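You operate a simulated robot arm through the tools that you are given. There is no shell and no other tool.

The job below is to be done with a simulated robot arm. You get a single attempt, and the scene is never put back.

JOB
Pack both units from the two-slot stand into the plywood crate and latch it.
Fine: one unit in each groove, a foam block across their upper edges, the lid shut.

It is judged by the outcome, as a careful person would: the job done as asked, and still so three seconds after it is handed in. It fails if anything else is knocked over, pushed out of place, dropped, spilled or broken. A push-on lid holds only when it is set on centred and level and pressed home; a screw cap is set on level and turned clockwise until tight.

ROBOT AND FRAMES
A 7-joint arm with a three-finger gripper, fixed in place. Base frame: the origin is at the foot of the arm, x ahead of it, y to its left, z up. Lengths are in mm, angles in degrees, forces in N, time in s.
Its first joint turns from -166.0 to 166.0 degrees. Payload 2.69 kg.
The TCP is the grasp point between the finger pads, 30 mm short of the fingertips. In the tool frame z runs along the fingers and y along their closing line. Largest opening 128 mm; the body of the gripper starts 117 mm behind the TCP.
Orientation is that of the tool frame in the base frame, as [roll, pitch, yaw] about the fixed x, y, z axes, in that order (R = Rz(yaw) Ry(pitch) Rx(roll)). With the fingers straight down and closing along the base's y, the tool's x points along the base's -x, its y along +y and its z along -z.

CONTROLS
- The arm moves only by the tool send_rows. Its argument "plan" is a list that holds one entry, the list of rows, each a list of 7 numbers: the opening, from 0 (shut) to 1 (fully open), then the shift along the base's x, y, z in mm, then the turn, a rotation vector about the base's x, y, z in degrees. In form: [[[grip, dx, dy, dz, rx, ry, rz], ...]]. A call has 1 to 20 rows; each row is the pose to reach, as a shift and turn from the pose commanded when the call began. A row lasts 0.2 s, in which the tool goes at most 50 mm and 8.6 degrees; a call with a longer step from one row to the next is refused whole, and so is a gripper value outside its range. A pose out of reach is approached as far as the arm can. The call stops where the force on the tool passes 90 N (or 10 N more than at its start, if that is more) or the arm is blocked; 0.2 s more then pass. The fingers move at their own pace and stop on an object; they squeeze with about 29 N. The grip force told is the motor's: it shows also when the fingers shut on nothing. Time passes only in rows, and 0.2 s behind the last, so rows that repeat a pose let the fingers close. It gives the time, the measured TCP pose, the force on the tool (base axes), the opening and the grip force at its end, in the units of the frame above (readings bear some noise), with the torque about the TCP (base axes, N m) and any sound that the robot's microphone picked up.
- Cameras (640 x 400 px; columns grow to the right, rows downward): "scene" is fixed at [50.1, -649, 1560]; the picture's right is [0.74, -0.67, 0.00], its down [-0.21, -0.23, -0.95] and it looks along [0.64, 0.70, -0.32] (base axes); focal length 344 px, centre (320, 200). "wrist" rides on the gripper at [58, 54, -131] in the tool frame; the picture's right is [-0.68, 0.74, 0.00], its down [-0.62, -0.57, -0.55] and it looks along [-0.40, -0.37, 0.84] (tool axes); focal length 234 px, centre (320, 200). There is no depth. A picture from a camera that has moved, and an enlarged one, comes with that camera's place and axes in the base frame and with its lens.
- get_image(camera): a new picture of that camera. No time passes.
- raise_lower(by): slides the trunk up (or, below 0, down) by that many mm; the arm rides with it, the base frame stays. It gives what a move gives, with no picture.
- close_up(camera, box): a new picture of the part [left, top, right, bottom] of that camera's present view, enlarged. No time passes.
- sign_off(): hands the job in; it is judged then, once.

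Places have to be worked out from the pictures, the camera data and where the tool is seen. Open the gripper and draw the arm clear of the work before you hand the job in, unless the task says otherwise.

The tools are called after "Request:" by a JSON object that holds its "op" and its "data". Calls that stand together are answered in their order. send_rows: Moves the arm, as the interface text tells. Its arguments: {"type":"object","properties":{"plan":{"type":"array","items":{"type":"array","items":{"type":"array","items":{"type":"number"}}}}},"required":["plan"]} The other tools are called the same way: raise_lower (by) slides the trunk up or down; get_image (camera) takes a picture; close_up (camera, box) takes an enlarged picture of a part of a camera's view; sign_off () hands the job in.

At the start:

```text
time: 0.0
ee_pos: [746.2, -75.2, 1507.4]
orientation: [180.0, 0.0, 180.0]
contact_force: [0.6, 0.4, 0.0]
moment: [0.02, 0.01, 0.0]
width: 128.1
gripper_force: 0.0
trunk travel left (down, up): [-250.0, 100.0]
```

scene: 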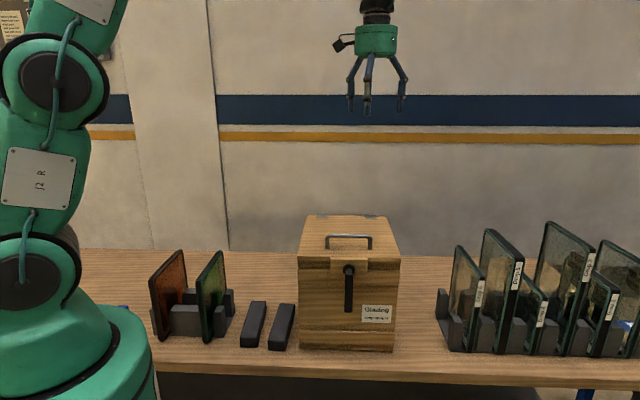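
wrist: 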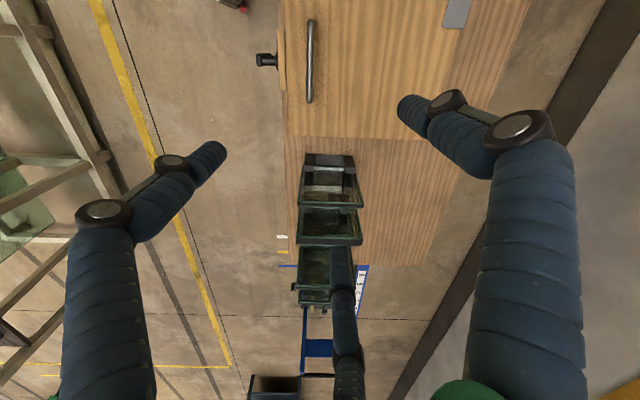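

I'll start by looking closer at the stand, foam blocks, and crate in the scene view.

Request:
{"op": "close_up", "data": {"camera": "scene", "box": [130, 230, 310, 360]}}

Request:
{"op": "close_up", "data": {"camera": "scene", "box": [280, 200, 420, 360]}}

Request:
{"op": "close_up", "data": {"camera": "scene", "box": [430, 210, 640, 370]}}

Request:
{"op": "close_up", "data": {"camera": "wrist", "box": [220, 0, 480, 160]}}

```text
3.08 times, centred on (220, 295) of scene
camera zoom: at [50.1, -649.0, 1560.0], right [0.74, -0.67, 0.0], down [-0.21, -0.23, -0.95], along [0.64, 0.7, -0.32], focal length 1058 px, centre (628, -92)
```

zoom: 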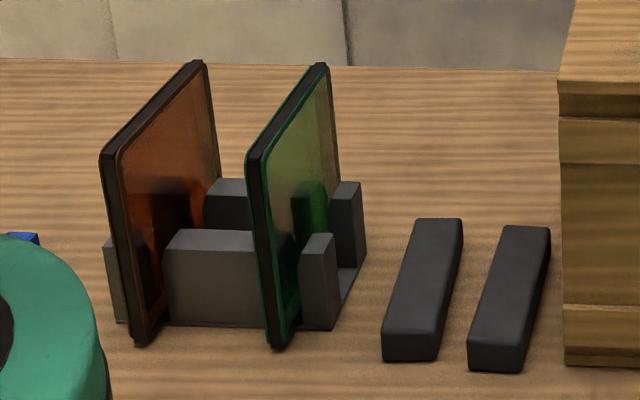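

```text
2.50 times, centred on (350, 280) of scene
camera zoom: at [50.1, -649.0, 1560.0], right [0.74, -0.67, 0.0], down [-0.21, -0.23, -0.95], along [0.64, 0.7, -0.32], focal length 860 px, centre (245, 0)
```

zoom: 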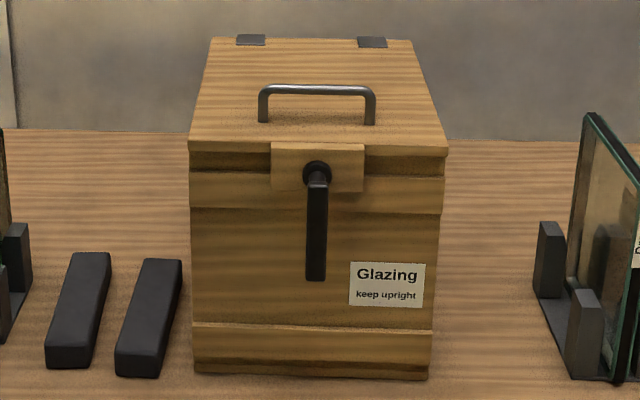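

```text
2.50 times, centred on (535, 290) of scene
camera zoom: at [50.1, -649.0, 1560.0], right [0.74, -0.67, 0.0], down [-0.21, -0.23, -0.95], along [0.64, 0.7, -0.32], focal length 860 px, centre (-218, -25)
```

zoom: 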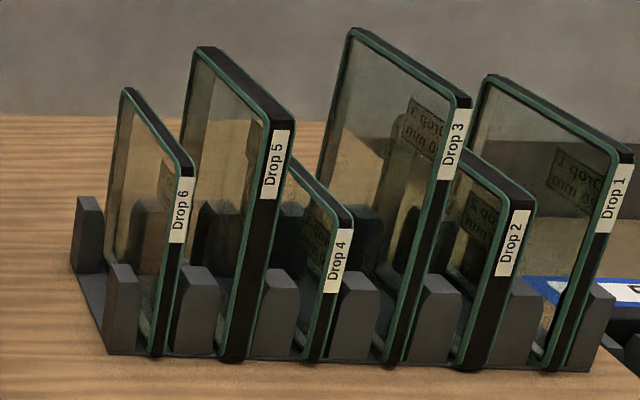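

```text
2.46 times, centred on (350, 80) of wrist
camera zoom: at [687.0, -22.2, 1639.0], right [0.68, 0.74, 0.0], down [0.62, -0.57, 0.55], along [0.4, -0.37, -0.84], focal length 576 px, centre (246, 495)
```

zoom: 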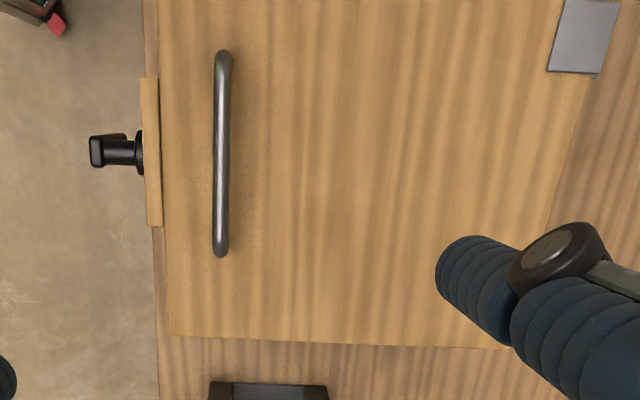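

The stand (two tinted panes), two dark blocks and the crate are visible; the crate's lid top is at about z≈1130 and the table at about z≈840. I'll move the arm over the stand/blocks, staying high, to look down at them.

Request:
{"op": "send_rows", "data": {"plan": [[[1, -33, 25, -10, 0, 0, 0], [1, -66, 50, -20, 0, 0, 0], [1, -99, 75, -30, 0, 0, 0], [1, -132, 100, -40, 0, 0, 0], [1, -165, 125, -50, 0, 0, 0], [1, -198, 150, -60, 0, 0, 0], [1, -231, 175, -70, 0, 0, 0], [1, -264, 200, -80, 0, 0, 0], [1, -297, 225, -90, 0, 0, 0], [1, -320, 250, -100, 0, 0, 0]]]}}

Request:
{"op": "get_image", "data": {"camera": "wrist"}}

Request:
{"op": "get_image", "data": {"camera": "scene"}}

```text
time: 2.2
ee_pos: [424.9, 174.6, 1406.7]
orientation: [-180.0, 0.0, 180.0]
contact_force: [0.1, -0.1, 0.9]
moment: [0.01, -0.01, -0.02]
width: 127.9
gripper_force: 0.0
trunk travel left (down, up): [-250.0, 100.0]
```

```text
taken
camera wrist: at [365.0, 227.5, 1538.2], right [0.68, 0.74, 0.0], down [0.62, -0.57, 0.55], along [0.4, -0.37, -0.84], focal length 234 px, centre (320, 200)
```

wrist: 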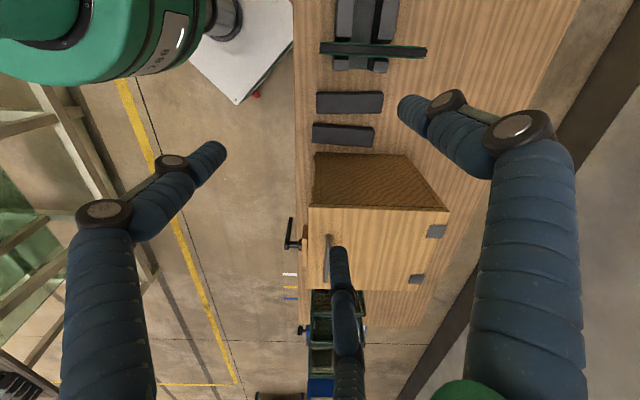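

```text
taken
```

scene: 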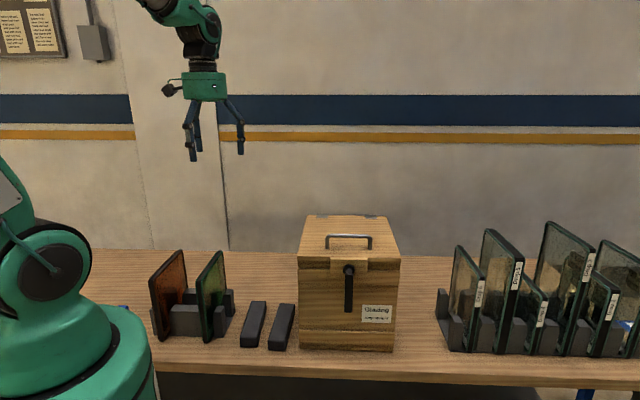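

The wrist view shows the stand, two blocks and crate lined up along the table. I'll turn the tool 43° so that its closing line matches the panes and lower it, staying above the panes, for a close look at the stand.

Request:
{"op": "send_rows", "data": {"plan": [[[1, -19, 11, -28, 0, 0, 5.4], [1, -38, 22, -56, 0, 0, 10.8], [1, -57, 33, -84, 0, 0, 16.2], [1, -76, 44, -112, 0, 0, 21.6], [1, -95, 55, -140, 0, 0, 27], [1, -114, 66, -168, 0, 0, 32.4], [1, -133, 77, -196, 0, 0, 37.8], [1, -155, 90, -216, 0, 0, 43], [1, -155, 90, -216, 0, 0, 43]]]}}

Request:
{"op": "get_image", "data": {"camera": "wrist"}}

Request:
{"op": "get_image", "data": {"camera": "scene"}}

```text
time: 4.2
ee_pos: [270.9, 265.9, 1192.9]
orientation: [180.0, 0.0, -137.1]
contact_force: [-0.9, 0.6, -0.3]
moment: [-0.01, -0.03, -0.04]
width: 127.8
gripper_force: 0.0
trunk travel left (down, up): [-250.0, 100.0]
```

```text
taken
camera wrist: at [190.9, 264.1, 1324.7], right [-0.01, 1.0, 0.0], down [0.84, 0.01, 0.55], along [0.55, 0.0, -0.84], focal length 234 px, centre (320, 200)
```

wrist: 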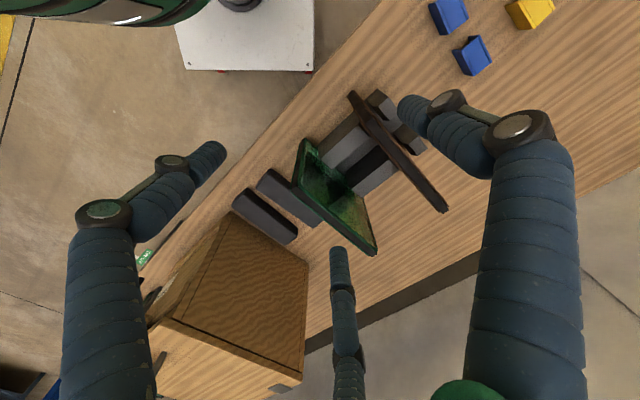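

```text
taken
```

scene: 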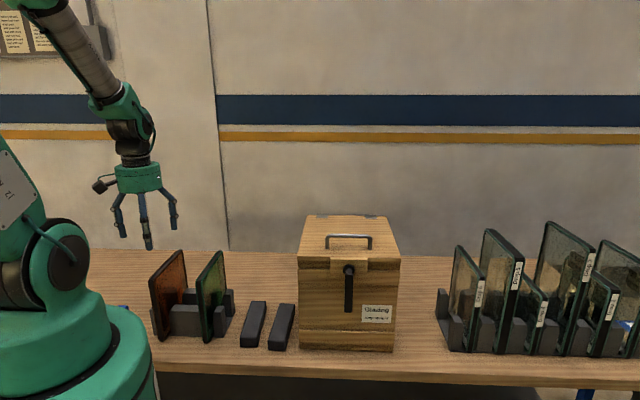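

The panes and stand are in view beneath; I take enlargements to locate plate edges and check the stand details.

Request:
{"op": "close_up", "data": {"camera": "wrist", "box": [220, 70, 460, 270]}}

Request:
{"op": "close_up", "data": {"camera": "wrist", "box": [120, 180, 340, 400]}}

```text
2.00 times, centred on (340, 170) of wrist
camera zoom: at [190.9, 264.1, 1324.7], right [-0.01, 1.0, 0.0], down [0.84, 0.01, 0.55], along [0.55, 0.0, -0.84], focal length 468 px, centre (280, 260)
```

zoom: 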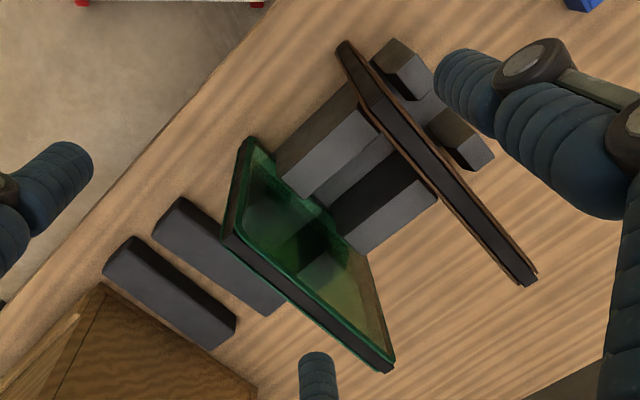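

```text
1.82 times, centred on (230, 290) of wrist
camera zoom: at [190.9, 264.1, 1324.7], right [-0.01, 1.0, 0.0], down [0.84, 0.01, 0.55], along [0.55, 0.0, -0.84], focal length 426 px, centre (484, 36)
```

zoom: 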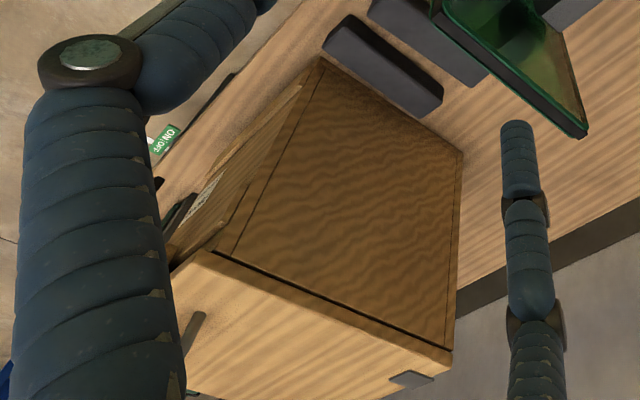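

Combining the two views puts the pane tops near z≈1022 and the table near z≈805. Now I move in front of the crate to look at the latch, tip staying above everything.

Request:
{"op": "send_rows", "data": {"plan": [[[1, 26, -36, 4, 0, 0, 3.8], [1, 52, -72, 8, 0, 0, 7.5], [1, 78, -109, 12, 0, 0, 11.3], [1, 104, -145, 16, 0, 0, 15], [1, 130, -181, 20, 0, 0, 18.8], [1, 156, -217, 20, 0, 0, 22.5], [1, 181, -253, 20, 0, 0, 26.3], [1, 207, -289, 20, 0, 0, 30], [1, 233, -326, 15, 0, 0, 33.8], [1, 259, -362, 10, 0, 0, 37.5], [1, 285, -398, 5, 0, 0, 41.3], [1, 311, -434, 0, 0, 0, 45], [1, 311, -434, 0, 0, 0, 45]]]}}

Request:
{"op": "get_image", "data": {"camera": "wrist"}}

Request:
{"op": "get_image", "data": {"camera": "scene"}}

```text
time: 7.0
ee_pos: [580.5, -171.9, 1195.3]
orientation: [-180.0, -0.1, -92.0]
contact_force: [0.3, 0.0, 0.5]
moment: [0.07, 0.06, 0.0]
width: 127.9
gripper_force: 0.1
trunk travel left (down, up): [-250.0, 100.0]
```

```text
taken
camera wrist: at [524.0, -228.3, 1327.6], right [-0.71, 0.7, 0.0], down [0.59, 0.6, 0.55], along [0.38, 0.39, -0.84], focal length 234 px, centre (320, 200)
```

wrist: 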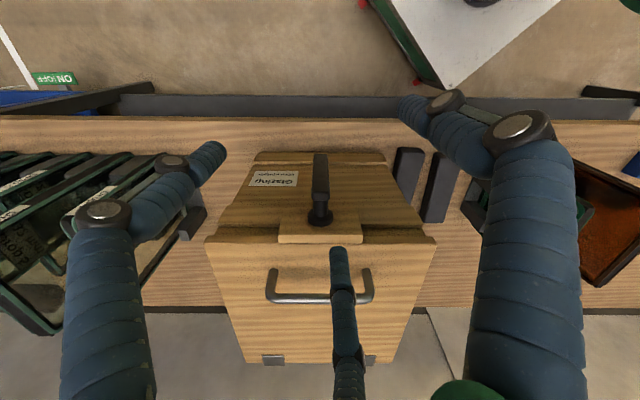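

```text
taken
```

scene: 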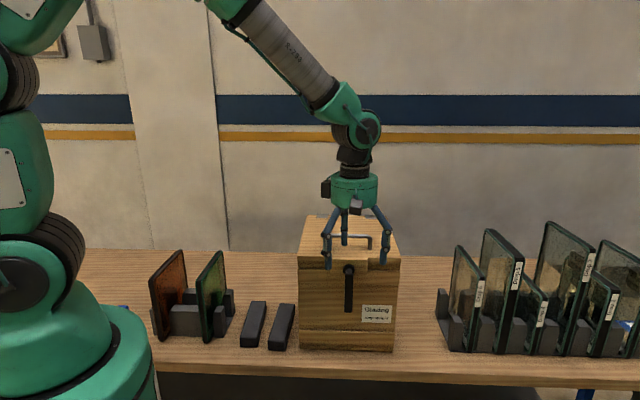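

I zoom on the crate front and latch from this angle.

Request:
{"op": "close_up", "data": {"camera": "wrist", "box": [190, 140, 450, 380]}}

Request:
{"op": "close_up", "data": {"camera": "wrist", "box": [240, 140, 400, 260]}}

```text
1.67 times, centred on (320, 260) of wrist
camera zoom: at [524.0, -228.3, 1327.6], right [-0.71, 0.7, 0.0], down [0.59, 0.6, 0.55], along [0.38, 0.39, -0.84], focal length 390 px, centre (320, 100)
```

zoom: 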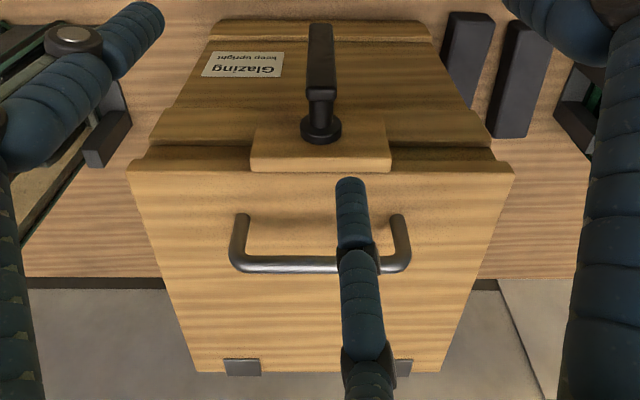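

```text
3.33 times, centred on (320, 200) of wrist
camera zoom: at [524.0, -228.3, 1327.6], right [-0.71, 0.7, 0.0], down [0.59, 0.6, 0.55], along [0.38, 0.39, -0.84], focal length 781 px, centre (320, 200)
```

zoom: 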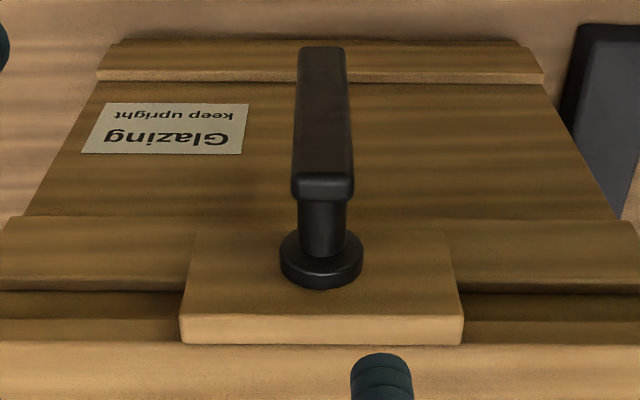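

I'll enlarge the latch in the scene view to triangulate the lever with the wrist view.

Request:
{"op": "close_up", "data": {"camera": "scene", "box": [325, 250, 375, 320]}}

Request:
{"op": "close_up", "data": {"camera": "scene", "box": [290, 205, 410, 280]}}

```text
5.71 times, centred on (350, 285) of scene
camera zoom: at [50.1, -649.0, 1560.0], right [0.74, -0.67, 0.0], down [-0.21, -0.23, -0.95], along [0.64, 0.7, -0.32], focal length 1966 px, centre (149, -286)
```

zoom: 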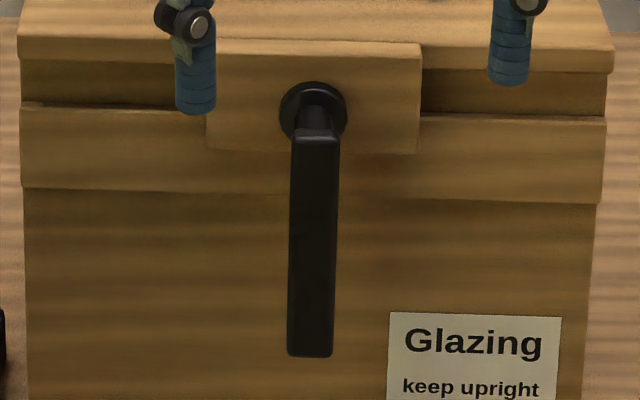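

```text
5.33 times, centred on (350, 242) of scene
camera zoom: at [50.1, -649.0, 1560.0], right [0.74, -0.67, 0.0], down [-0.21, -0.23, -0.95], along [0.64, 0.7, -0.32], focal length 1834 px, centre (160, -27)
```

zoom: 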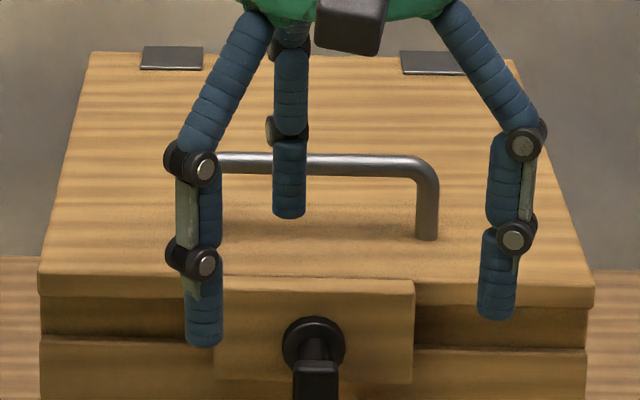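

Triangulation: latch lever hangs vertically at about (619,-131), z from 991 to 1106, pivot axis ≈ z 1094, standing ~63 mm off the crate front; the crate front faces (-0.71,-0.71). I'll back off in front of it and turn the tool to closing line perpendicular to the lever first.

Request:
{"op": "send_rows", "data": {"plan": [[[1, -20, -20, -15, 0, 0, -7.2], [1, -40, -40, -30, 0, 0, -14.4], [1, -60, -60, -45, 0, 0, -21.6], [1, -80, -80, -60, 0, 0, -28.8], [1, -100, -100, -75, 0, 0, -36], [1, -100, -100, -90, 0, 0, -43], [1, -100, -100, -90, 0, 0, -43]]]}}

Request:
{"op": "send_rows", "data": {"plan": [[[1, 0, 0, -5, 5.785, -5.785, 0], [1, 0, 0, -10, 11.57, -11.57, 0], [1, 0, 0, -15, 17.355, -17.355, 0], [1, 0, 0, -20, 23.14, -23.14, 0], [1, 0, 0, -25, 28.925, -28.925, 0], [1, 0, 0, -30, 34.71, -34.71, 0], [1, 0, 0, -35, 40.495, -40.495, 0], [1, 0, 0, -40, 46.28, -46.28, 0], [1, 0, 0, -45, 52.065, -52.065, 0], [1, 0, 0, -50, 57.85, -57.85, 0], [1, 0, 0, -55, 63.64, -63.64, 0], [1, 0, 0, -55, 63.64, -63.64, 0]]]}}

Request:
{"op": "get_image", "data": {"camera": "wrist"}}

Request:
{"op": "get_image", "data": {"camera": "scene"}}

```text
time: 8.6
ee_pos: [479.5, -268.7, 1102.4]
orientation: [-179.9, 0.1, -135.1]
contact_force: [0.8, -0.2, 0.5]
moment: [-0.03, -0.01, 0.0]
width: 127.9
gripper_force: 0.1
trunk travel left (down, up): [-250.0, 100.0]
```

```text
time: 11.2
ee_pos: [482.5, -269.9, 1045.5]
orientation: [6.9, 89.9, 51.9]
contact_force: [-0.5, -0.3, 0.6]
moment: [0.0, -0.02, 0.03]
width: 127.9
gripper_force: 0.1
trunk travel left (down, up): [-250.0, 100.0]
```

```text
taken
camera wrist: at [350.8, -325.6, 987.6], right [-0.52, 0.52, 0.68], down [0.01, -0.79, 0.61], along [0.85, 0.33, 0.41], focal length 234 px, centre (320, 200)
```

wrist: 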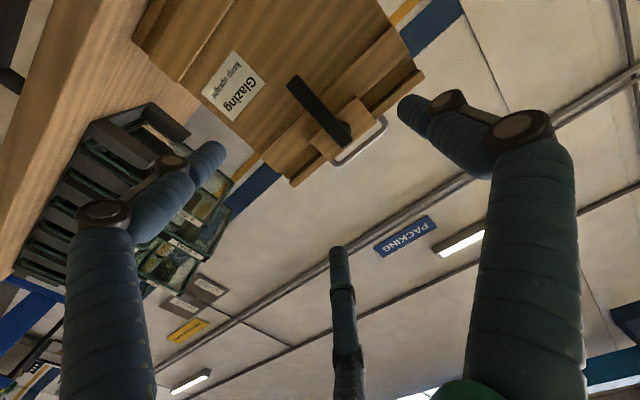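

```text
taken
```

scene: 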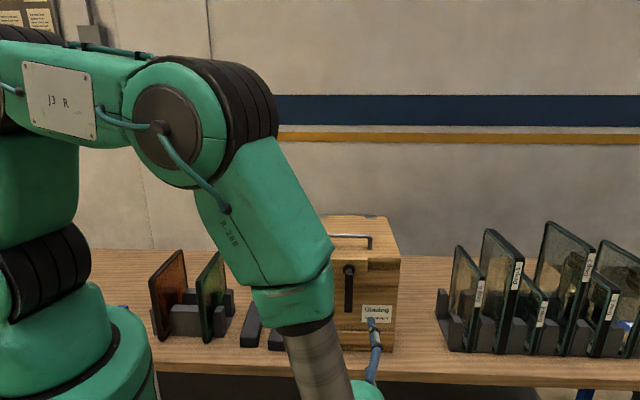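

The tool now points horizontally at the crate front. I zoom in on the lever from here to check its location before approaching.

Request:
{"op": "close_up", "data": {"camera": "wrist", "box": [200, 20, 440, 200]}}

```text
2.22 times, centred on (320, 110) of wrist
camera zoom: at [350.8, -325.6, 987.6], right [-0.52, 0.52, 0.68], down [0.01, -0.79, 0.61], along [0.85, 0.33, 0.41], focal length 520 px, centre (320, 400)
```

zoom: 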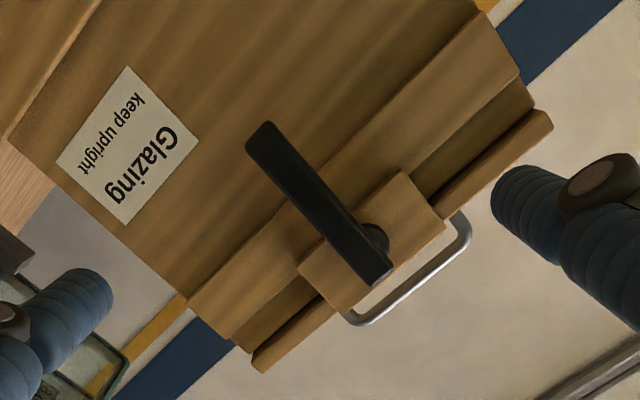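

Lever lateral offset from the tool axis is only ~3 mm. I approach most of the way with open fingers, then check.

Request:
{"op": "send_rows", "data": {"plan": [[[1, 25, 29, -10, 0, 0, 0], [1, 50, 54, -20, 0, 0, 0], [1, 75, 79, -25, 0, 0, 0], [1, 94, 98, -25, 0, 0, 0], [1, 104, 108, -25, 0, 0, 0], [1, 104, 108, -25, 0, 0, 0]]]}}

Request:
{"op": "get_image", "data": {"camera": "wrist"}}

```text
time: 12.6
ee_pos: [587.0, -160.0, 1021.2]
orientation: [-45.5, 90.0, -0.4]
contact_force: [-0.3, 0.0, 0.3]
moment: [0.03, -0.03, 0.02]
width: 128.0
gripper_force: 0.1
trunk travel left (down, up): [-250.0, 100.0]
```

```text
taken
camera wrist: at [455.8, -216.0, 964.2], right [-0.52, 0.52, 0.68], down [0.01, -0.79, 0.62], along [0.85, 0.33, 0.4], focal length 234 px, centre (320, 200)
```

wrist: 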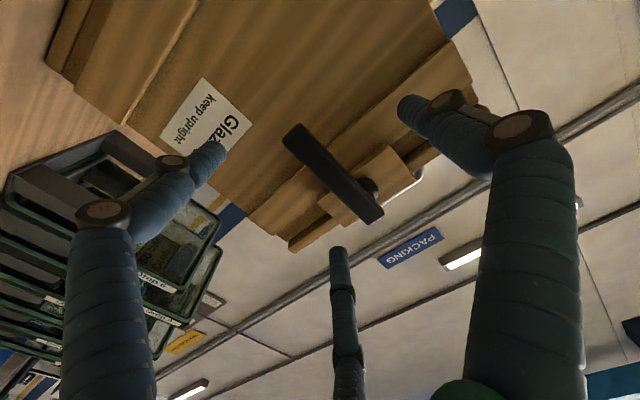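

Aligned; I advance the last 48 mm so the pads straddle the lever, then close.

Request:
{"op": "send_rows", "data": {"plan": [[[1, 12, 12, 0, 0, 0, 0], [1, 24, 24, 0, 0, 0, 0], [1, 34, 34, 0, 0, 0, 0], [1, 34, 34, 0, 0, 0, 0], [0.5, 34, 34, 0, 0, 0, 0], [0.3, 34, 34, 0, 0, 0, 0], [0, 34, 34, 0, 0, 0, 0], [0, 34, 34, 0, 0, 0, 0]]]}}

Request:
{"op": "get_image", "data": {"camera": "wrist"}}

```text
time: 14.4
ee_pos: [620.6, -127.6, 1020.6]
orientation: [-55.5, 90.0, -10.7]
contact_force: [17.4, -10.6, 10.0]
moment: [0.85, 1.05, -0.06]
width: 35.6
gripper_force: 45.0
trunk travel left (down, up): [-250.0, 100.0]
```

```text
taken
camera wrist: at [490.4, -183.8, 962.9], right [-0.52, 0.52, 0.68], down [0.01, -0.79, 0.62], along [0.85, 0.33, 0.41], focal length 234 px, centre (320, 200)
```

wrist: 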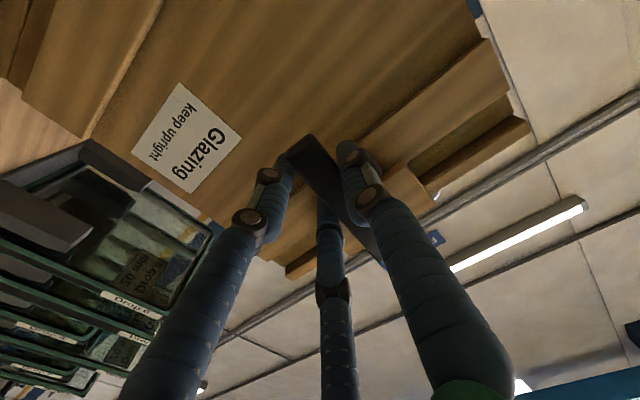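

The fingers stopped at 35.6 mm with a sideways push on the lever of about 20 N, so the lever sits off-centre in the grip. I shift the tool a few mm along the felt force so both sides can close evenly.

Request:
{"op": "send_rows", "data": {"plan": [[[0, 1.5, -1.5, 0, 0, 0, 0], [0, 3, -3, 0, 0, 0, 0], [0, 3, -3, 0, 0, 0, 0]]]}}

```text
time: 15.2
ee_pos: [623.9, -130.4, 1019.4]
orientation: [-109.8, 90.0, -64.8]
contact_force: [11.3, -9.0, 11.6]
moment: [0.71, 0.58, -0.01]
width: 33.8
gripper_force: 45.1
trunk travel left (down, up): [-250.0, 100.0]
```

Request:
{"op": "send_rows", "data": {"plan": [[[0, 2, -2, 0, 0, 0, 0], [0, 4, -4, 0, 0, 0, 0], [0, 4, -4, 0, 0, 0, 0], [0, 4, -4, 0, 0, 0, 0]]]}}

Request:
{"op": "get_image", "data": {"camera": "wrist"}}

Request:
{"op": "close_up", "data": {"camera": "scene", "box": [290, 205, 410, 360]}}

```text
time: 16.2
ee_pos: [626.9, -132.0, 1020.3]
orientation: [130.7, 89.9, 175.9]
contact_force: [1.5, 18.3, -1.6]
moment: [-0.35, -0.57, 0.13]
width: 32.6
gripper_force: 45.3
trunk travel left (down, up): [-250.0, 100.0]
```

```text
taken
camera wrist: at [494.3, -188.2, 962.5], right [-0.52, 0.52, 0.68], down [0.01, -0.79, 0.62], along [0.85, 0.33, 0.4], focal length 234 px, centre (320, 200)
```

wrist: 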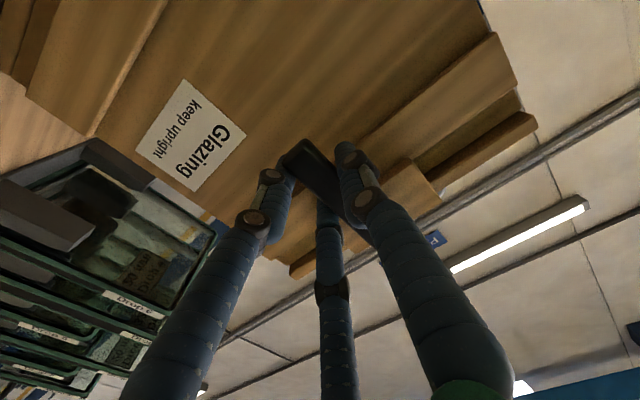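

```text
2.58 times, centred on (350, 282) of scene
camera zoom: at [50.1, -649.0, 1560.0], right [0.74, -0.67, 0.0], down [-0.21, -0.23, -0.95], along [0.64, 0.7, -0.32], focal length 888 px, centre (243, -13)
```

zoom: 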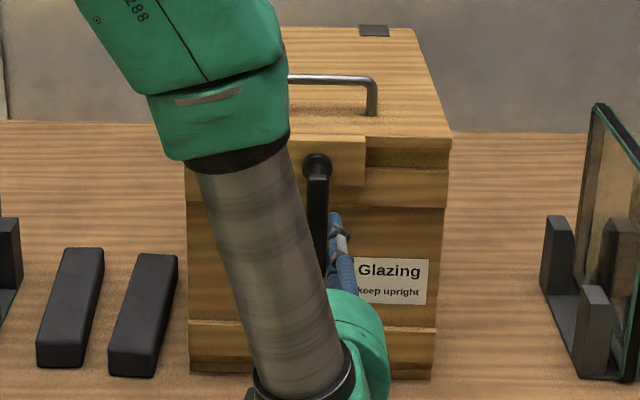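

The lever is now held firmly (width steady, forces balanced to ±15 N). I'll try a small 8° turn about the pivot axis one way and read the resistance.

Request:
{"op": "send_rows", "data": {"plan": [[[0, -1.83, 1.83, -0.1, 1.41, 1.41, 0], [0, -3.66, 3.66, -0.24, 2.83, 2.83, 0], [0, -5.5, 5.5, -0.2, 4.24, 4.24, 0], [0, -7.32, 7.32, -0.1, 5.66, 5.66, 0], [0, -7.32, 7.32, -0.1, 5.66, 5.66, 0]]]}}

```text
time: 17.4
ee_pos: [620.0, -125.9, 1020.1]
orientation: [90.1, 82.0, 135.3]
contact_force: [-3.2, 12.4, -9.0]
moment: [-1.73, 0.43, 0.19]
width: 32.6
gripper_force: 45.3
trunk travel left (down, up): [-250.0, 100.0]
```

Request:
{"op": "close_up", "data": {"camera": "scene", "box": [290, 205, 410, 360]}}

Request:
{"op": "close_up", "data": {"camera": "wrist", "box": [200, 80, 440, 280]}}

```text
2.58 times, centred on (350, 282) of scene
camera zoom: at [50.1, -649.0, 1560.0], right [0.74, -0.67, 0.0], down [-0.21, -0.23, -0.95], along [0.64, 0.7, -0.32], focal length 888 px, centre (243, -13)
```

zoom: 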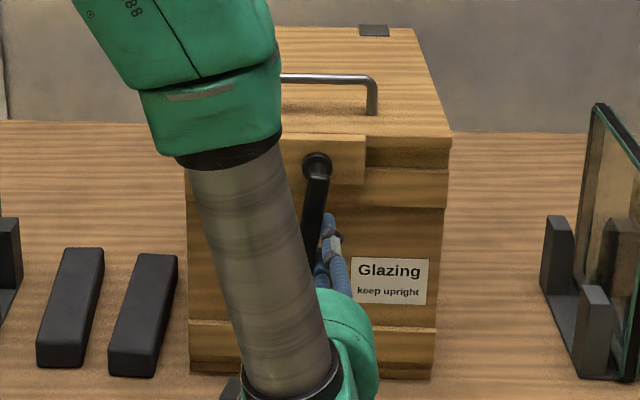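

```text
2.00 times, centred on (320, 180) of wrist
camera zoom: at [481.8, -176.0, 971.2], right [-0.45, 0.45, 0.77], down [0.07, -0.84, 0.53], along [0.89, 0.29, 0.35], focal length 468 px, centre (320, 240)
```

zoom: 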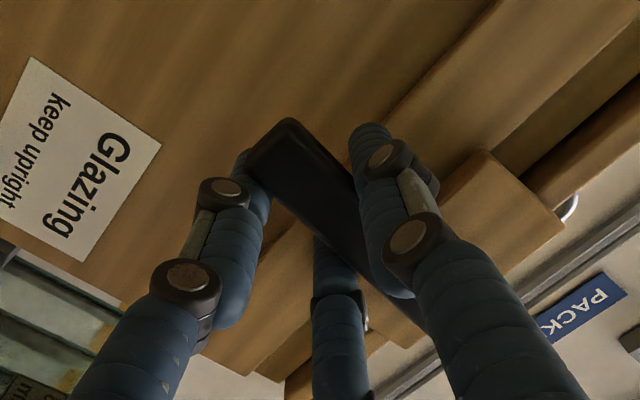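

The lever follows the turn freely in this direction (bottom swinging to scene-left). I continue the arc further.

Request:
{"op": "send_rows", "data": {"plan": [[[0, -7.26, 7.26, 1.32, 5.66, 5.66, 0], [0, -14.32, 14.32, 4.07, 11.31, 11.31, 0], [0, -21.04, 21.04, 8.17, 16.97, 16.97, 0], [0, -27.3, 27.3, 13.56, 22.63, 22.63, 0], [0, -32.96, 32.96, 20.13, 28.28, 28.28, 0], [0, -32.96, 32.96, 20.13, 28.28, 28.28, 0]]]}}

Request:
{"op": "close_up", "data": {"camera": "scene", "box": [290, 205, 410, 360]}}

Request:
{"op": "get_image", "data": {"camera": "wrist"}}

```text
time: 18.8
ee_pos: [585.0, -92.6, 1042.5]
orientation: [89.9, 41.9, 135.1]
contact_force: [-10.7, 8.4, -7.0]
moment: [-0.69, 0.18, 0.59]
width: 32.1
gripper_force: 44.6
trunk travel left (down, up): [-250.0, 100.0]
```

```text
2.58 times, centred on (350, 282) of scene
camera zoom: at [50.1, -649.0, 1560.0], right [0.74, -0.67, 0.0], down [-0.21, -0.23, -0.95], along [0.64, 0.7, -0.32], focal length 888 px, centre (243, -13)
```

zoom: 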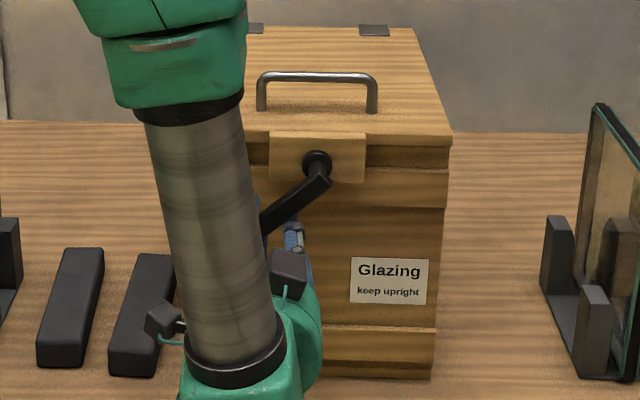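

```text
taken
camera wrist: at [435.8, -130.4, 1044.5], right [0.01, -0.01, 1.0], down [0.2, -0.98, -0.01], along [0.98, 0.2, -0.01], focal length 234 px, centre (320, 200)
```

wrist: 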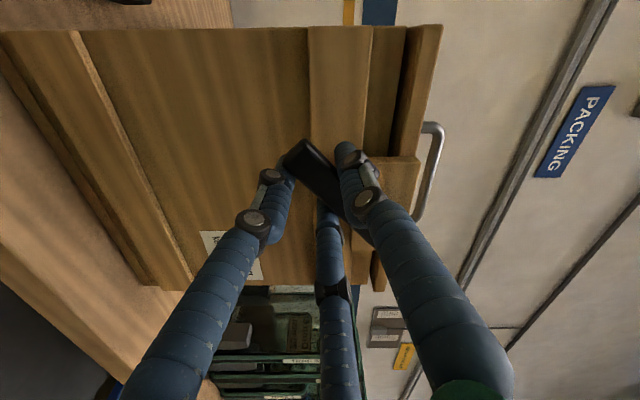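

The lever is at ~48° and turning easily; I continue to about 88°.

Request:
{"op": "send_rows", "data": {"plan": [[[0, -4.96, 4.96, 7.63, 5.66, 5.66, 0], [0, -9.12, 9.12, 16.15, 11.31, 11.31, 0], [0, -12.41, 12.41, 25.4, 16.97, 16.97, 0], [0, -14.75, 14.75, 35.22, 22.63, 22.63, 0], [0, -16.09, 16.09, 45.4, 28.28, 28.28, 0], [0, -16.09, 16.09, 45.4, 28.28, 28.28, 0]]]}}

Request:
{"op": "close_up", "data": {"camera": "scene", "box": [290, 205, 410, 360]}}

Request:
{"op": "get_image", "data": {"camera": "wrist"}}

```text
time: 20.2
ee_pos: [570.8, -76.2, 1087.4]
orientation: [90.0, 1.9, 135.0]
contact_force: [-26.1, 13.8, -4.8]
moment: [0.12, 0.12, 0.01]
width: 32.5
gripper_force: 45.0
trunk travel left (down, up): [-250.0, 100.0]
```

```text
2.58 times, centred on (350, 282) of scene
camera zoom: at [50.1, -649.0, 1560.0], right [0.74, -0.67, 0.0], down [-0.21, -0.23, -0.95], along [0.64, 0.7, -0.32], focal length 888 px, centre (243, -13)
```

zoom: 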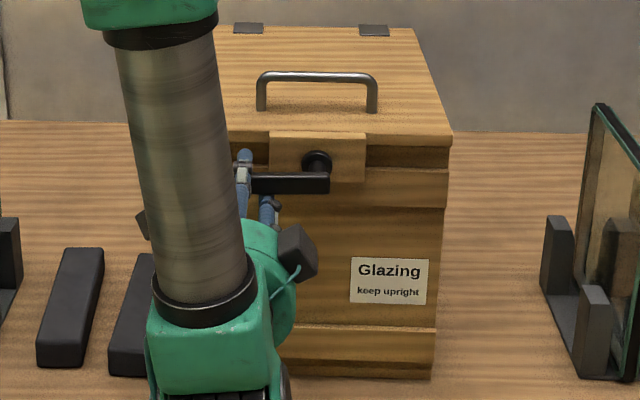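

```text
taken
camera wrist: at [433.7, -127.6, 1140.6], right [0.46, -0.46, 0.76], down [0.06, -0.84, -0.54], along [0.89, 0.3, -0.36], focal length 234 px, centre (320, 200)
```

wrist: 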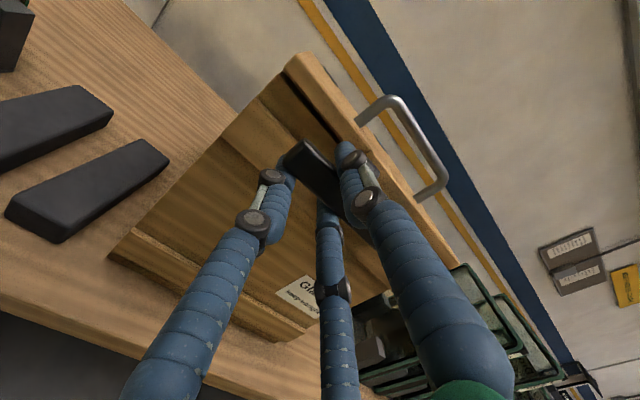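

Lever is horizontal now with no hard stop reached. I open and draw back straight, then see whether it stays.

Request:
{"op": "send_rows", "data": {"plan": [[[0.5, 0, 0, 0, 0, 0, 0], [0.7, 0, 0, 0, 0, 0, 0], [0.7, 0, 0, 0, 0, 0, 0], [0.7, -20, -20, 0, 0, 0, 0], [0.7, -45, -45, 0, 0, 0, 0], [0.7, -75, -75, 0, 0, 0, 0], [0.7, -105, -105, 0, 0, 0, 0], [0.7, -105, -105, 0, 0, 0, 0]]]}}

Request:
{"op": "get_image", "data": {"camera": "scene"}}

Request:
{"op": "get_image", "data": {"camera": "wrist"}}

```text
time: 22.0
ee_pos: [469.0, -182.5, 1085.7]
orientation: [89.9, 2.1, 135.0]
contact_force: [-0.1, -0.6, 0.9]
moment: [0.0, -0.02, 0.03]
width: 89.7
gripper_force: 0.1
trunk travel left (down, up): [-250.0, 100.0]
```

```text
taken
```

scene: 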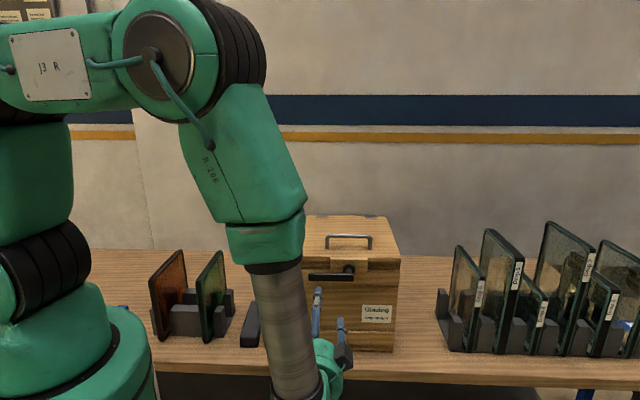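

```text
taken
camera wrist: at [331.2, -234.6, 1137.5], right [0.46, -0.46, 0.76], down [0.06, -0.84, -0.54], along [0.89, 0.3, -0.36], focal length 234 px, centre (320, 200)
```

wrist: 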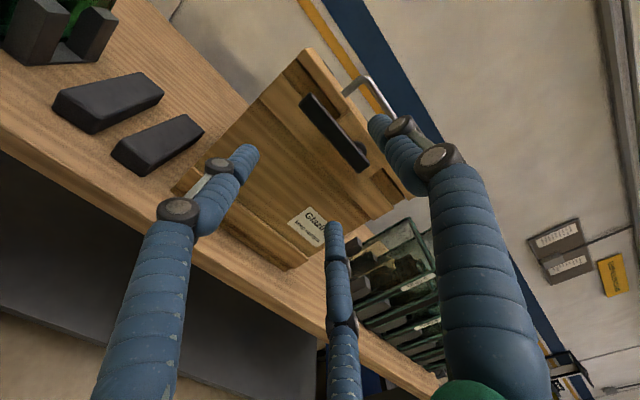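

The lever stays put. Next I rotate the tool back to pointing down (closing line front-to-back of the crate) and rise, to grip the lid handle from above.

Request:
{"op": "send_rows", "data": {"plan": [[[0.7, 0, 0, 14, -5.785, 5.785, 0], [0.7, 0, 0, 28, -11.57, 11.57, 0], [0.7, 0, 0, 42, -17.355, 17.355, 0], [0.7, 0, 0, 56, -23.14, 23.14, 0], [0.7, 0, 0, 70, -28.925, 28.925, 0], [0.7, 10, 10, 84, -34.71, 34.71, 0], [0.7, 25, 20, 98, -40.495, 40.495, 0], [0.7, 45, 30, 112, -46.28, 46.28, 0], [0.7, 65, 40, 126, -52.065, 52.065, 0], [0.7, 90, 55, 140, -57.85, 57.85, 0], [0.7, 115, 70, 154, -63.64, 63.64, 0], [0.7, 150, 90, 160, -63.64, 63.64, 0], [0.7, 190, 110, 160, -63.64, 63.64, 0], [0.7, 226, 127, 160, -63.64, 63.64, 0], [0.7, 226, 127, 160, -63.64, 63.64, 0]]]}}

Request:
{"op": "get_image", "data": {"camera": "wrist"}}

Request:
{"op": "get_image", "data": {"camera": "scene"}}

```text
time: 25.2
ee_pos: [692.9, -54.0, 1247.0]
orientation: [-179.9, 0.0, 137.0]
contact_force: [-0.2, 0.7, -0.2]
moment: [-0.03, 0.05, 0.02]
width: 89.8
gripper_force: 0.1
trunk travel left (down, up): [-250.0, 100.0]
```

```text
taken
camera wrist: at [684.3, 24.6, 1378.6], right [1.0, 0.08, 0.0], down [0.06, -0.83, 0.55], along [0.04, -0.55, -0.84], focal length 234 px, centre (320, 200)
```

wrist: 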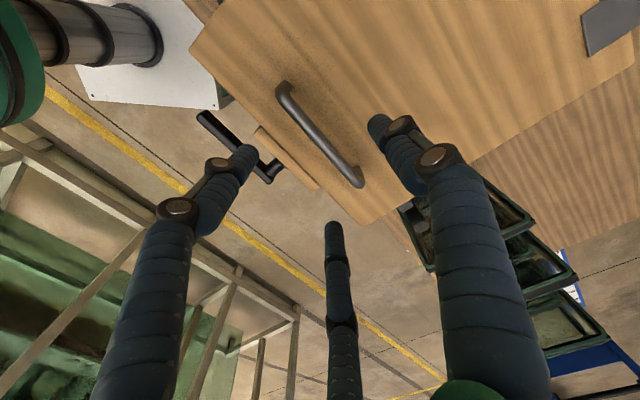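

```text
taken
```

scene: 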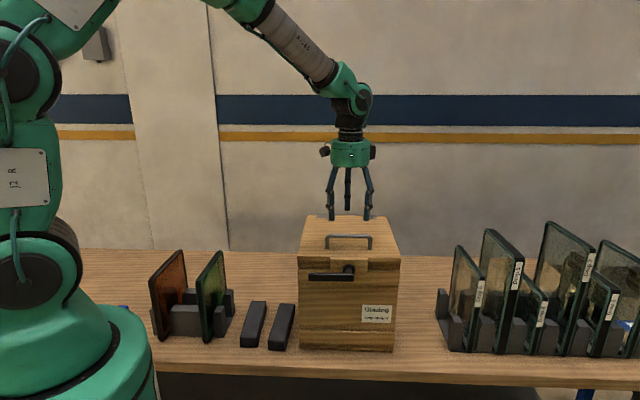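

Request:
{"op": "close_up", "data": {"camera": "wrist", "box": [240, 60, 400, 210]}}

```text
2.67 times, centred on (320, 135) of wrist
camera zoom: at [684.3, 24.6, 1378.6], right [1.0, 0.08, 0.0], down [0.06, -0.83, 0.55], along [0.04, -0.55, -0.84], focal length 624 px, centre (320, 373)
```

zoom: 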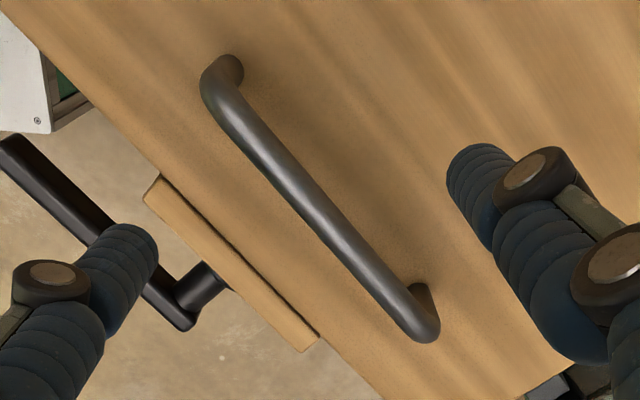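

The handle bar is centred at about (694.5,-53,1160), running exactly along (0.71,-0.71). I trim the yaw by 2°, descend around it and close.

Request:
{"op": "send_rows", "data": {"plan": [[[0.7, 0.5, 0.5, -25, 0, 0, -2], [0.7, 0.5, 0.5, -50, 0, 0, -2], [0.7, 0.5, 0.5, -70, 0, 0, -2], [0.7, 0.5, 0.5, -81, 0, 0, -2], [0.7, 0.5, 0.5, -81, 0, 0, -2], [0.3, 0.5, 0.5, -81, 0, 0, -2], [0, 0.5, 0.5, -81, 0, 0, -2], [0, 0.5, 0.5, -81, 0, 0, -2], [0, 0.5, 0.5, -81, 0, 0, -2]]]}}

Request:
{"op": "get_image", "data": {"camera": "wrist"}}

```text
time: 27.2
ee_pos: [691.1, -54.7, 1164.0]
orientation: [180.0, 0.1, 135.0]
contact_force: [7.9, 11.6, -2.6]
moment: [0.05, -0.01, 0.0]
width: 19.4
gripper_force: 44.9
trunk travel left (down, up): [-250.0, 100.0]
```

```text
taken
camera wrist: at [687.0, 23.5, 1296.4], right [1.0, 0.04, 0.0], down [0.04, -0.84, 0.55], along [0.02, -0.55, -0.84], focal length 234 px, centre (320, 200)
```

wrist: 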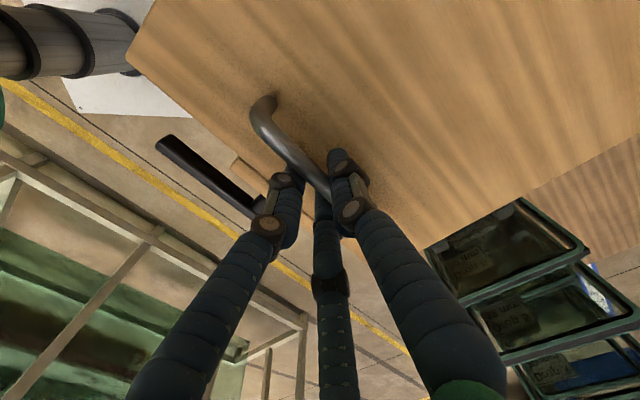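

The handle is gripped. A gentle small lift along the hinge arc now tells whether the lid is unlatched.

Request:
{"op": "send_rows", "data": {"plan": [[[0, 0.3, 0.3, 3, 0.5, -0.5, 0], [0, 0.7, 0.7, 6, 0.92, -0.92, 0], [0, 1.1, 1.1, 9, 1.4, -1.4, 0], [0, 1.1, 1.1, 9, 1.4, -1.4, 0]]]}}

Request:
{"op": "close_up", "data": {"camera": "scene", "box": [290, 205, 410, 360]}}

```text
time: 28.2
ee_pos: [693.1, -53.8, 1172.3]
orientation: [178.1, -0.2, 135.0]
contact_force: [2.0, 6.5, -13.1]
moment: [0.12, 0.29, 0.07]
width: 19.2
gripper_force: 44.1
trunk travel left (down, up): [-250.0, 100.0]
```

```text
2.58 times, centred on (350, 282) of scene
camera zoom: at [50.1, -649.0, 1560.0], right [0.74, -0.67, 0.0], down [-0.21, -0.23, -0.95], along [0.64, 0.7, -0.32], focal length 888 px, centre (243, -13)
```

zoom: 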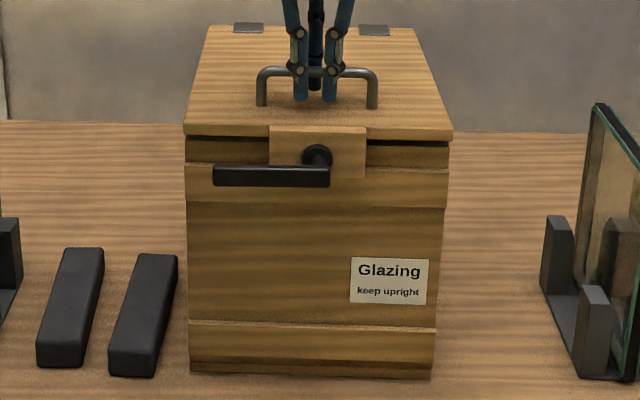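

The lid lifts freely (about 13 N), so the lever-down position is the latched one. Its top face will swing toward the back, so I'll need more height: I lower it shut again, release, and raise the trunk 100 mm first.

Request:
{"op": "send_rows", "data": {"plan": [[[0, -0.7, -0.7, -5, -0.7, 0.7, 0], [0, -1.1, -1.1, -9, -1.4, 1.4, 0], [0, -1.1, -1.1, -9, -1.4, 1.4, 0], [0.4, -1.1, -1.1, -9, -1.4, 1.4, 0], [0.5, -1.1, -1.1, -9, -1.4, 1.4, 0], [0.5, -1.1, -1.1, 30, -1.4, 1.4, 0], [0.5, -1.1, -1.1, 60, -1.4, 1.4, 0], [0.5, -1.1, -1.1, 60, -1.4, 1.4, 0]]]}}

Request:
{"op": "raise_lower", "data": {"by": 100}}

Request:
{"op": "get_image", "data": {"camera": "scene"}}

```text
time: 30.0
ee_pos: [696.6, -55.8, 1234.1]
orientation: [-180.0, 0.0, 135.0]
contact_force: [-0.3, 0.2, -0.3]
moment: [0.04, -0.03, -0.02]
width: 64.1
gripper_force: 0.1
trunk travel left (down, up): [-250.0, 100.0]
```

```text
time: 31.3
ee_pos: [696.0, -55.1, 1334.5]
orientation: [180.0, 0.0, 135.0]
contact_force: [0.3, 0.1, -1.2]
moment: [0.0, -0.01, -0.02]
width: 63.7
gripper_force: 0.1
trunk travel left (down, up): [-350.0, 0.0]
```

```text
taken
```

scene: 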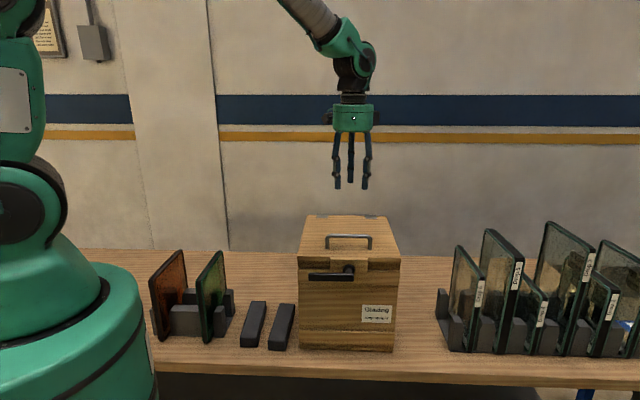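

Before gripping, I test that the arm can reach where the handle will be with the lid upright (about (914,166,1376)).

Request:
{"op": "send_rows", "data": {"plan": [[[0.5, 31, 31, 10, 0, 0, 0], [0.5, 62, 63, 20, 0, 0, 0], [0.5, 93, 95, 30, 0, 0, 0], [0.5, 125, 127, 42, 0, 0, 0], [0.5, 156, 159, 42, 0, 0, 0], [0.5, 187, 190, 42, 0, 0, 0], [0.5, 218, 222, 42, 0, 0, 0], [0.5, 218, 222, 42, 0, 0, 0]]]}}

Request:
{"op": "get_image", "data": {"camera": "wrist"}}

```text
time: 33.1
ee_pos: [913.4, 167.7, 1375.6]
orientation: [-180.0, 0.0, 135.0]
contact_force: [-0.7, 0.6, -0.1]
moment: [0.0, -0.02, 0.0]
width: 63.8
gripper_force: 0.1
trunk travel left (down, up): [-350.0, 0.0]
```

```text
taken
camera wrist: at [909.8, 246.4, 1507.6], right [1.0, 0.04, 0.0], down [0.04, -0.84, 0.55], along [0.02, -0.55, -0.84], focal length 234 px, centre (320, 200)
```

wrist: 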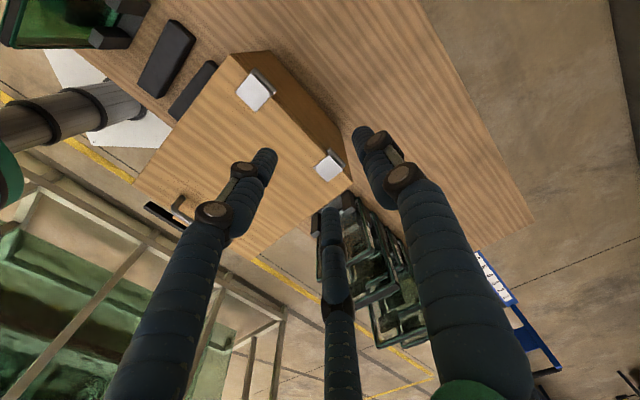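

Reachable. I take a close look at the hinges from here to fix the hinge axis, and check reach a bit further beyond upright.

Request:
{"op": "close_up", "data": {"camera": "wrist", "box": [120, 40, 380, 240]}}

Request:
{"op": "send_rows", "data": {"plan": [[[0.5, 24, 23, -11, 0, 0, 0], [0.5, 47, 45, -22, 0, 0, 0], [0.5, 47, 45, -22, 0, 0, 0]]]}}

```text
2.00 times, centred on (250, 140) of wrist
camera zoom: at [909.8, 246.4, 1507.6], right [1.0, 0.04, 0.0], down [0.04, -0.84, 0.55], along [0.02, -0.55, -0.84], focal length 468 px, centre (460, 320)
```

zoom: 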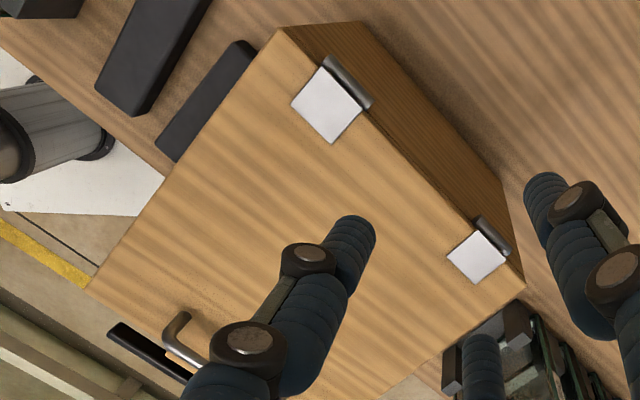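

```text
time: 33.9
ee_pos: [962.1, 214.0, 1353.5]
orientation: [180.0, 0.1, 135.0]
contact_force: [0.1, -0.4, 0.6]
moment: [0.0, 0.02, 0.01]
width: 64.1
gripper_force: 0.1
trunk travel left (down, up): [-350.0, 0.0]
```

Hinge axis works out at depth ≈727 mm along the crate's front-back direction, z≈1117. Return above the handle, descend and grip again.

Request:
{"op": "send_rows", "data": {"plan": [[[0.6, -33, -33, 0, 0, 0, 0], [0.6, -66, -66, 0, 0, 0, 0], [0.6, -99, -99, 0, 0, 0, 0], [0.6, -132, -132, 0, 0, 0, 0], [0.6, -165, -165, 0, 0, 0, 0], [0.6, -198, -198, 0, 0, 0, 0], [0.6, -231, -231, 0, 0, 0, 0], [0.6, -262, -262, -20, 0, 0, 0], [0.6, -267.4, -266.7, -60, 0, 0, 0], [0.6, -267.4, -266.7, -105, 0, 0, 0], [0.6, -267.4, -266.7, -150, 0, 0, 0], [0.6, -267.4, -266.7, -180, 0, 0, 0], [0.6, -267.4, -266.7, -188.5, 0, 0, 0], [0.6, -267.4, -266.7, -188.5, 0, 0, 0], [0.2, -267.4, -266.7, -188.5, 0, 0, 0], [0, -267.4, -266.7, -188.5, 0, 0, 0], [0, -267.4, -266.7, -188.5, 0, 0, 0]]]}}

Request:
{"op": "get_image", "data": {"camera": "wrist"}}

```text
time: 37.5
ee_pos: [694.4, -56.5, 1167.1]
orientation: [-180.0, -0.2, 135.0]
contact_force: [-8.1, -9.0, -1.2]
moment: [-0.08, 0.04, -0.02]
width: 19.3
gripper_force: 44.1
trunk travel left (down, up): [-350.0, 0.0]
```

```text
taken
camera wrist: at [689.4, 21.2, 1299.3], right [1.0, 0.04, 0.0], down [0.04, -0.84, 0.55], along [0.02, -0.55, -0.84], focal length 234 px, centre (320, 200)
```

wrist: 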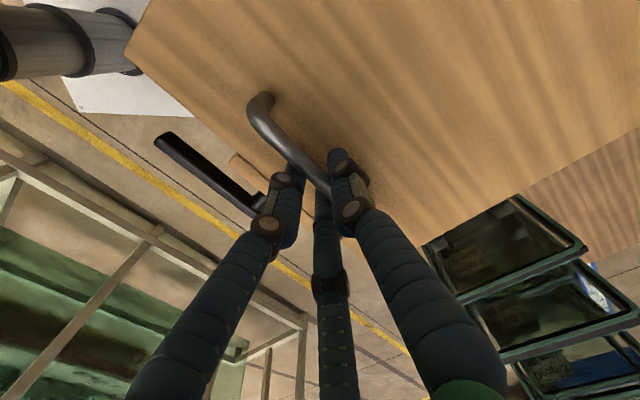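

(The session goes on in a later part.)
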